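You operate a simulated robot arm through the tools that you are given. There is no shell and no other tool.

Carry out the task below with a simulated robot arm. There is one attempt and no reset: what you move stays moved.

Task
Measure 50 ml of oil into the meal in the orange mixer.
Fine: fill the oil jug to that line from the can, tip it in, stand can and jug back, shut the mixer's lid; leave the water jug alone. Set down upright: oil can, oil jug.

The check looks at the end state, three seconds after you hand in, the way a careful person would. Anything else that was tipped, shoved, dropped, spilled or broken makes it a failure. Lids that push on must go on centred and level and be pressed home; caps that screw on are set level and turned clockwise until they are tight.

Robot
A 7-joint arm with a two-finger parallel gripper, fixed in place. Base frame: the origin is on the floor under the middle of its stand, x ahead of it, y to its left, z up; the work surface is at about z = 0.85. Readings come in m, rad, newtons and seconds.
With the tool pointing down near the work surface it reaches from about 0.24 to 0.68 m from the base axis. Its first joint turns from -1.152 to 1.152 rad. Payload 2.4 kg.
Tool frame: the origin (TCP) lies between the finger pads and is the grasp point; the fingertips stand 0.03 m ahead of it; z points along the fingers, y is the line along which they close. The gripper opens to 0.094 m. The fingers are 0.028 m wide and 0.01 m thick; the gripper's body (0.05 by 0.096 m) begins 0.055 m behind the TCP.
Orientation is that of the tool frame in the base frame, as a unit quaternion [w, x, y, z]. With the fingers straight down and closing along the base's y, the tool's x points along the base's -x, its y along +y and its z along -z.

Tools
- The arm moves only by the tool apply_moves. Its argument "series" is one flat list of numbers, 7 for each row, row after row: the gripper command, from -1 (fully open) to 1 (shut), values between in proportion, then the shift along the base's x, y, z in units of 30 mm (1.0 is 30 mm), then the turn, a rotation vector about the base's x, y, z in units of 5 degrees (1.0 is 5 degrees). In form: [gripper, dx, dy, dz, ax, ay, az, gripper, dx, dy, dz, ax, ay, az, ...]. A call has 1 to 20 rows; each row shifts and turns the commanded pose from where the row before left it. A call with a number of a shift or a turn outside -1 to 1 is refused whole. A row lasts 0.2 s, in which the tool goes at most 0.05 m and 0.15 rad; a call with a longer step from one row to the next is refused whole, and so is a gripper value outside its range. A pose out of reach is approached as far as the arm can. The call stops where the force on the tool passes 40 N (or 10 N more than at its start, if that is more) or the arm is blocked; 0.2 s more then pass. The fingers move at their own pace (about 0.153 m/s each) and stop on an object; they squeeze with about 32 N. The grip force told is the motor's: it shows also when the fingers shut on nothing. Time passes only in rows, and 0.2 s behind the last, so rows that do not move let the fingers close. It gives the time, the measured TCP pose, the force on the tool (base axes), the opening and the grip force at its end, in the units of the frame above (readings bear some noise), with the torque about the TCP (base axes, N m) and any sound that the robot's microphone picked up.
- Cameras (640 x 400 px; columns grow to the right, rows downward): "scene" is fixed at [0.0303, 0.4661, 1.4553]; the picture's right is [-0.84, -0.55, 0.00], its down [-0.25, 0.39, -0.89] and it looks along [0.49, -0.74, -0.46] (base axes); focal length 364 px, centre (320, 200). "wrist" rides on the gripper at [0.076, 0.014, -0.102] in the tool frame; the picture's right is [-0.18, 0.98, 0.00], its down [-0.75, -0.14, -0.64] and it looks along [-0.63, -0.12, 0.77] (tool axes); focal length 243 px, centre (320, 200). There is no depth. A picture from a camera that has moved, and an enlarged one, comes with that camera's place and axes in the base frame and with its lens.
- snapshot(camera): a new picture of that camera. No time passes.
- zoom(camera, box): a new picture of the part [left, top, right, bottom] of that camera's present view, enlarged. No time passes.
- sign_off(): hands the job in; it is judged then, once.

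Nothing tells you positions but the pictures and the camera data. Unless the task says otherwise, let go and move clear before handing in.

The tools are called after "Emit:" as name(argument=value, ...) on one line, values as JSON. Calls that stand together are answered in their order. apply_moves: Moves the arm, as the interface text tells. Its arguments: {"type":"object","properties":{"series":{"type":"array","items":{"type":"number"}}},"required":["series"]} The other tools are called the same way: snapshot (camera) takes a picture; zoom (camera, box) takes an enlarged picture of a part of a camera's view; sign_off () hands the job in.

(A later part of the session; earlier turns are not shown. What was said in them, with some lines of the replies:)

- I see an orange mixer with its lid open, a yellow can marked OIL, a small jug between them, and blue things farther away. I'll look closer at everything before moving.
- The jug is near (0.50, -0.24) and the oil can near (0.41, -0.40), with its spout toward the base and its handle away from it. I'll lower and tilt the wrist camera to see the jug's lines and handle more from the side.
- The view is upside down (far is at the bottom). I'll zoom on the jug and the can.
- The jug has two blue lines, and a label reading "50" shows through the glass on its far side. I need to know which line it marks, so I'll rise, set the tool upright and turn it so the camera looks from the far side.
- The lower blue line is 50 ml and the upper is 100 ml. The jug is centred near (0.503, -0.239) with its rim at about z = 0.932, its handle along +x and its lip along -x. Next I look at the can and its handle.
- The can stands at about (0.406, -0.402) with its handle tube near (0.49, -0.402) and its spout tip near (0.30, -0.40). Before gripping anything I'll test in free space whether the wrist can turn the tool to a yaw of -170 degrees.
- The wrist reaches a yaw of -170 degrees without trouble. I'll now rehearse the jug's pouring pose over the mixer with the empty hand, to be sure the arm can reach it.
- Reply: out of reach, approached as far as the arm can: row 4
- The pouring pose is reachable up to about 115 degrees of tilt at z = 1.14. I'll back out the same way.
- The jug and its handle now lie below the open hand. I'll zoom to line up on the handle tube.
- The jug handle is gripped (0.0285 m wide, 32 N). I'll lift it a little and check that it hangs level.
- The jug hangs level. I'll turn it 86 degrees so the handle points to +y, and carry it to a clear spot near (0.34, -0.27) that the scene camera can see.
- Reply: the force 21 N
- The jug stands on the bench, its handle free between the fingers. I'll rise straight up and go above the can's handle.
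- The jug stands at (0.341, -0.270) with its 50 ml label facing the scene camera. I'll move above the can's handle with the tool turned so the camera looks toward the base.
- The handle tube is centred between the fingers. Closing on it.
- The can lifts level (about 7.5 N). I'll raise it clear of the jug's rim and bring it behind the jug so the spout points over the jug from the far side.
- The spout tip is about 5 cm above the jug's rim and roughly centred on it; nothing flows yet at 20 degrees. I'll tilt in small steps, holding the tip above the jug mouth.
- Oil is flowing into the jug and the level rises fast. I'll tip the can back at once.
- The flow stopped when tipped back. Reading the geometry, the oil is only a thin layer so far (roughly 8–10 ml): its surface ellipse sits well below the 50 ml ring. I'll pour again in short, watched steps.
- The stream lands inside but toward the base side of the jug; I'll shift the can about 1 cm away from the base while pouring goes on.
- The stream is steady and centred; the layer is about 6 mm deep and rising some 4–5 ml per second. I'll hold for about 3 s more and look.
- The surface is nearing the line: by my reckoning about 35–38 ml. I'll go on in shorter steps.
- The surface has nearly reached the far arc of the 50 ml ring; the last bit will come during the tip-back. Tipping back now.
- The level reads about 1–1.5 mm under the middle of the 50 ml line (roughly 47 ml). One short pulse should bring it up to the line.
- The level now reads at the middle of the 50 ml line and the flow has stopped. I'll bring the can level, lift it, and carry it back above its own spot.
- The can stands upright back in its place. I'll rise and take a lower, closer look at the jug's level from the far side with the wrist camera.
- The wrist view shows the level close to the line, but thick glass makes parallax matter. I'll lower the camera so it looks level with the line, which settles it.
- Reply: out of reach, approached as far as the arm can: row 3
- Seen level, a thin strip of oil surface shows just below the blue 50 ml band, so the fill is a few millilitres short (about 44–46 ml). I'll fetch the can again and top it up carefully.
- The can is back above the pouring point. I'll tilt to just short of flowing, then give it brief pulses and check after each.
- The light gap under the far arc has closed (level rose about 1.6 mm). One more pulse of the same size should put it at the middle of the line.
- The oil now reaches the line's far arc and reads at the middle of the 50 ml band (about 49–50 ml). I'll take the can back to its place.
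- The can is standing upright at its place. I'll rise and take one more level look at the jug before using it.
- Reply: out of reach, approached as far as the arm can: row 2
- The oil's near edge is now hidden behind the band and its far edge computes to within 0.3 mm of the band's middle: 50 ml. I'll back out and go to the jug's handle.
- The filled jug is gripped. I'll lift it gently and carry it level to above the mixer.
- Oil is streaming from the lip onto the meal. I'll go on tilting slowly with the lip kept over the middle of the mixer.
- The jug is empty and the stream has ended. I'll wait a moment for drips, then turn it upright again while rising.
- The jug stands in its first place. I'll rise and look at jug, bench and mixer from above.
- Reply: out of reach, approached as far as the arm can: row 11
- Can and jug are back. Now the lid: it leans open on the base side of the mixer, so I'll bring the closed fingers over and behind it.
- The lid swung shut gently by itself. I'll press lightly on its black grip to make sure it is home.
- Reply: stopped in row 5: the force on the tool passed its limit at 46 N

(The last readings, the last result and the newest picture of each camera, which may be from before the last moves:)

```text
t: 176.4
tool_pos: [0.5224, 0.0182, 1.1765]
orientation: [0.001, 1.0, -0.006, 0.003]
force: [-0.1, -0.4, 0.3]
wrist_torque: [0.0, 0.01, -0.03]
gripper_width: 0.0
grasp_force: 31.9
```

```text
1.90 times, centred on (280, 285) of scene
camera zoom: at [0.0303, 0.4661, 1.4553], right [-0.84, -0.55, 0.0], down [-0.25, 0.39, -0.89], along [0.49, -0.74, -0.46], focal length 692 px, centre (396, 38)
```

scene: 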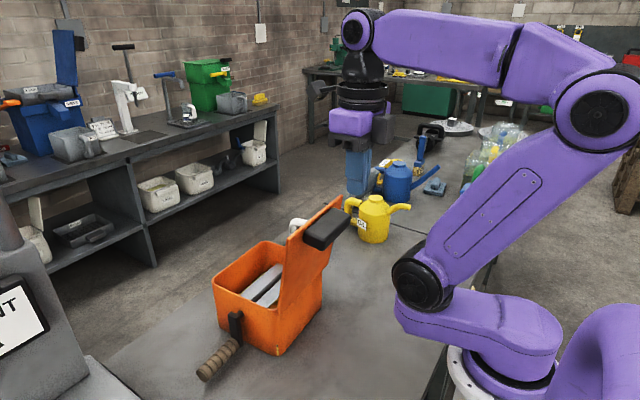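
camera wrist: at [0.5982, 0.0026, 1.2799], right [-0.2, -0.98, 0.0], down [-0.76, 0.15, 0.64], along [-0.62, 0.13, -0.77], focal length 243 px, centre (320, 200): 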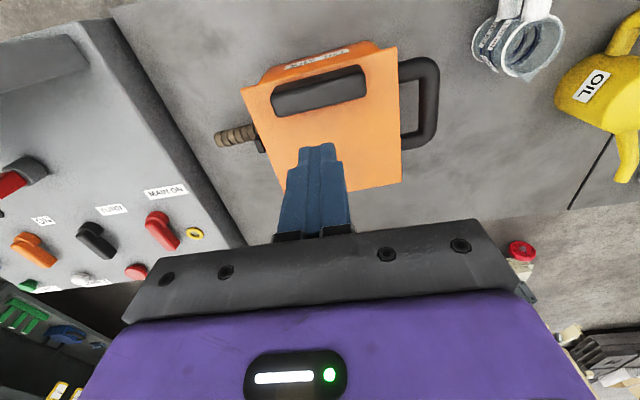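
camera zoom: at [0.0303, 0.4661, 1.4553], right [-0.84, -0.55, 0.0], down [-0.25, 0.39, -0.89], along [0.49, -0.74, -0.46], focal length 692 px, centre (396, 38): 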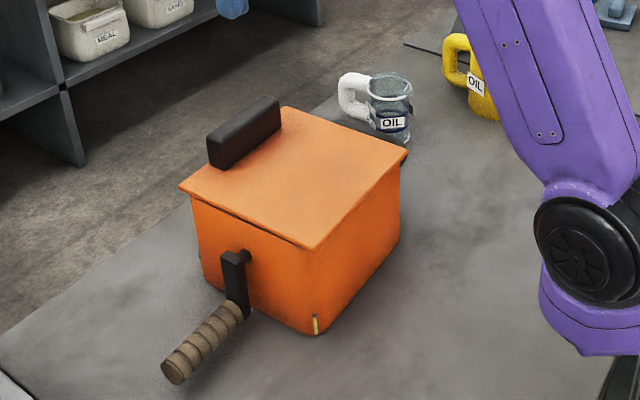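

The lid is shut and the mixer has not moved. I'll move clear and check everything once more for level, drips and upright stance.

Emit:
apply_moves(series=[0, -0.5, -0.5, 0.3, 0, 0, 0, -1, -0.7, -0.6, 0.3, 0, 0, 0, -1, -0.7, -0.6, 0.3, 0, 0, 0, -1, -0.7, -0.6, 0.3, 0, 0, 0, -1, -0.7, -0.6, 0.3, 0, 0, 0, -1, -0.4, -0.4, 0.3, 0, 0, 0, -1, 0, 0, 0, 0, 0, 0])

Emit:
snapshot(camera="scene")

Emit:
zoom(camera="scene", box=[210, 220, 330, 300])

Emit:
zoom(camera="scene", box=[280, 180, 420, 290])

Emit:
snapshot(camera="wrist")

```text
t: 178.0
tool_pos: [0.4119, -0.0825, 1.2315]
orientation: [0.0, 1.0, -0.006, 0.003]
force: [-0.5, -0.1, -0.4]
wrist_torque: [-0.01, -0.03, 0.02]
gripper_width: 0.0938
grasp_force: 0.0
```

```text
taken
```

scene: 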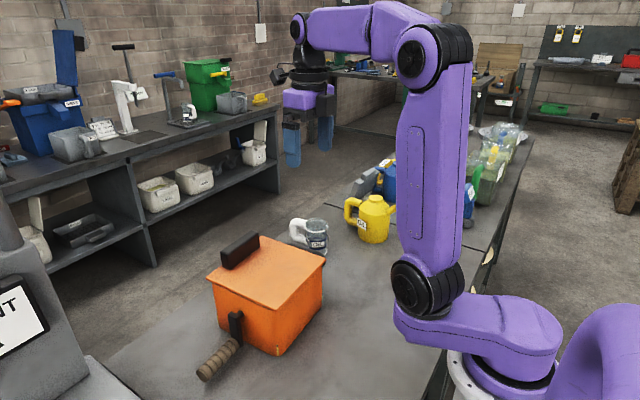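

```text
5.00 times, centred on (270, 260) of scene
camera zoom: at [0.0303, 0.4661, 1.4553], right [-0.84, -0.55, 0.0], down [-0.25, 0.39, -0.89], along [0.49, -0.74, -0.46], focal length 1817 px, centre (570, -100)
```

zoom: 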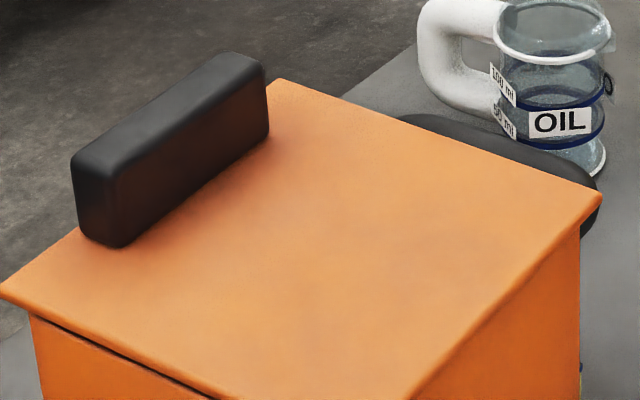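

```text
3.64 times, centred on (350, 235) of scene
camera zoom: at [0.0303, 0.4661, 1.4553], right [-0.84, -0.55, 0.0], down [-0.25, 0.39, -0.89], along [0.49, -0.74, -0.46], focal length 1322 px, centre (211, 73)
```

zoom: 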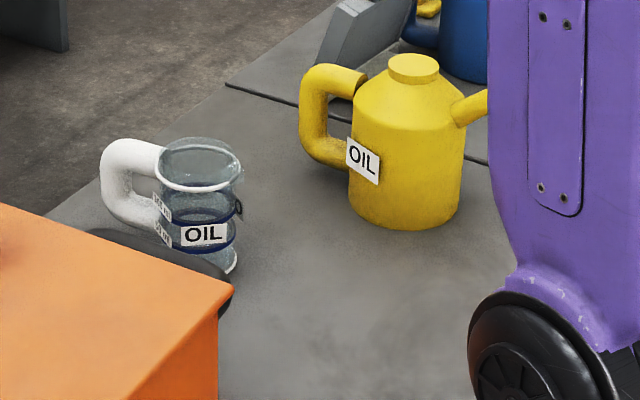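

```text
taken
camera wrist: at [0.4867, -0.097, 1.3335], right [-0.2, -0.98, 0.0], down [-0.76, 0.15, 0.64], along [-0.62, 0.13, -0.77], focal length 243 px, centre (320, 200)
```

wrist: 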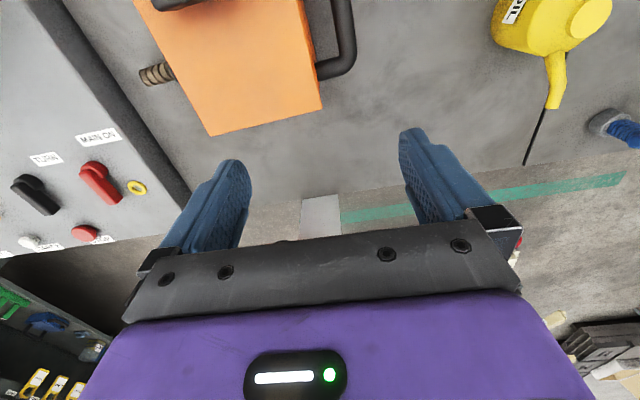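

Emit:
zoom(camera="scene", box=[200, 265, 290, 325])

Emit:
zoom(camera="scene", box=[270, 250, 335, 330])

```text
6.67 times, centred on (245, 295) of scene
camera zoom: at [0.0303, 0.4661, 1.4553], right [-0.84, -0.55, 0.0], down [-0.25, 0.39, -0.89], along [0.49, -0.74, -0.46], focal length 2423 px, centre (820, -433)
```

zoom: 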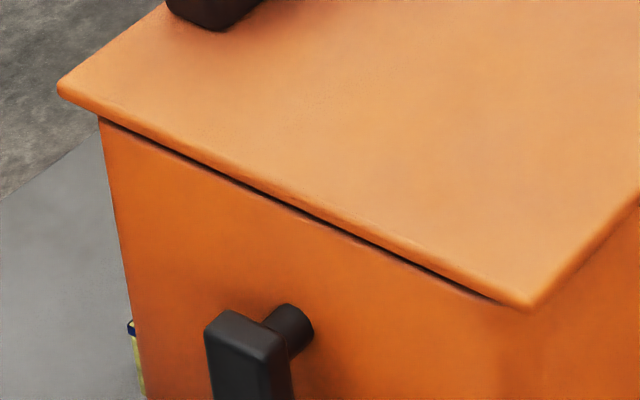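

```text
5.00 times, centred on (302, 290) of scene
camera zoom: at [0.0303, 0.4661, 1.4553], right [-0.84, -0.55, 0.0], down [-0.25, 0.39, -0.89], along [0.49, -0.74, -0.46], focal length 1817 px, centre (408, -250)
```

zoom: 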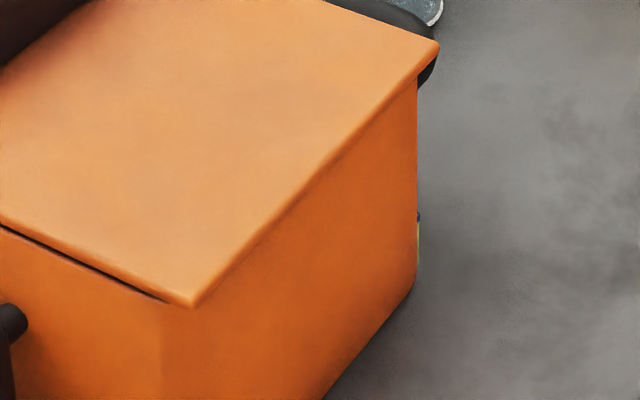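

The lid is shut level on the mixer. Can and jug stand upright in their own places, there is no oil on the bench, and the arm is clear, so I'm handing in.

Emit:
sign_off()

```text
The job is handed in.
```

I measured 50 ml of oil into the mixer and handed the job in. The result of the check hasn't come back yet.

- **Oil:** I filled the jug to its 50 ml line. The first fill came up a few millilitres short, so I topped it up. By camera, the level ended within about 0.3 mm of the middle of the line. I tipped it all over the meal, and the jug looked empty afterwards.
- **Can and jug:** both are back in their own places, upright.
- **Mixer:** the lid swung shut, and I pressed it down on its black grip. The press peaked at about 46 N, just past the arm's 40 N stop, but the mixer did not move. The lid looks level, with only a thin, even line under its edge.
- **Everything else:** I did not touch the water jug. I saw no spills on the bench, and the arm is clear with its gripper open.
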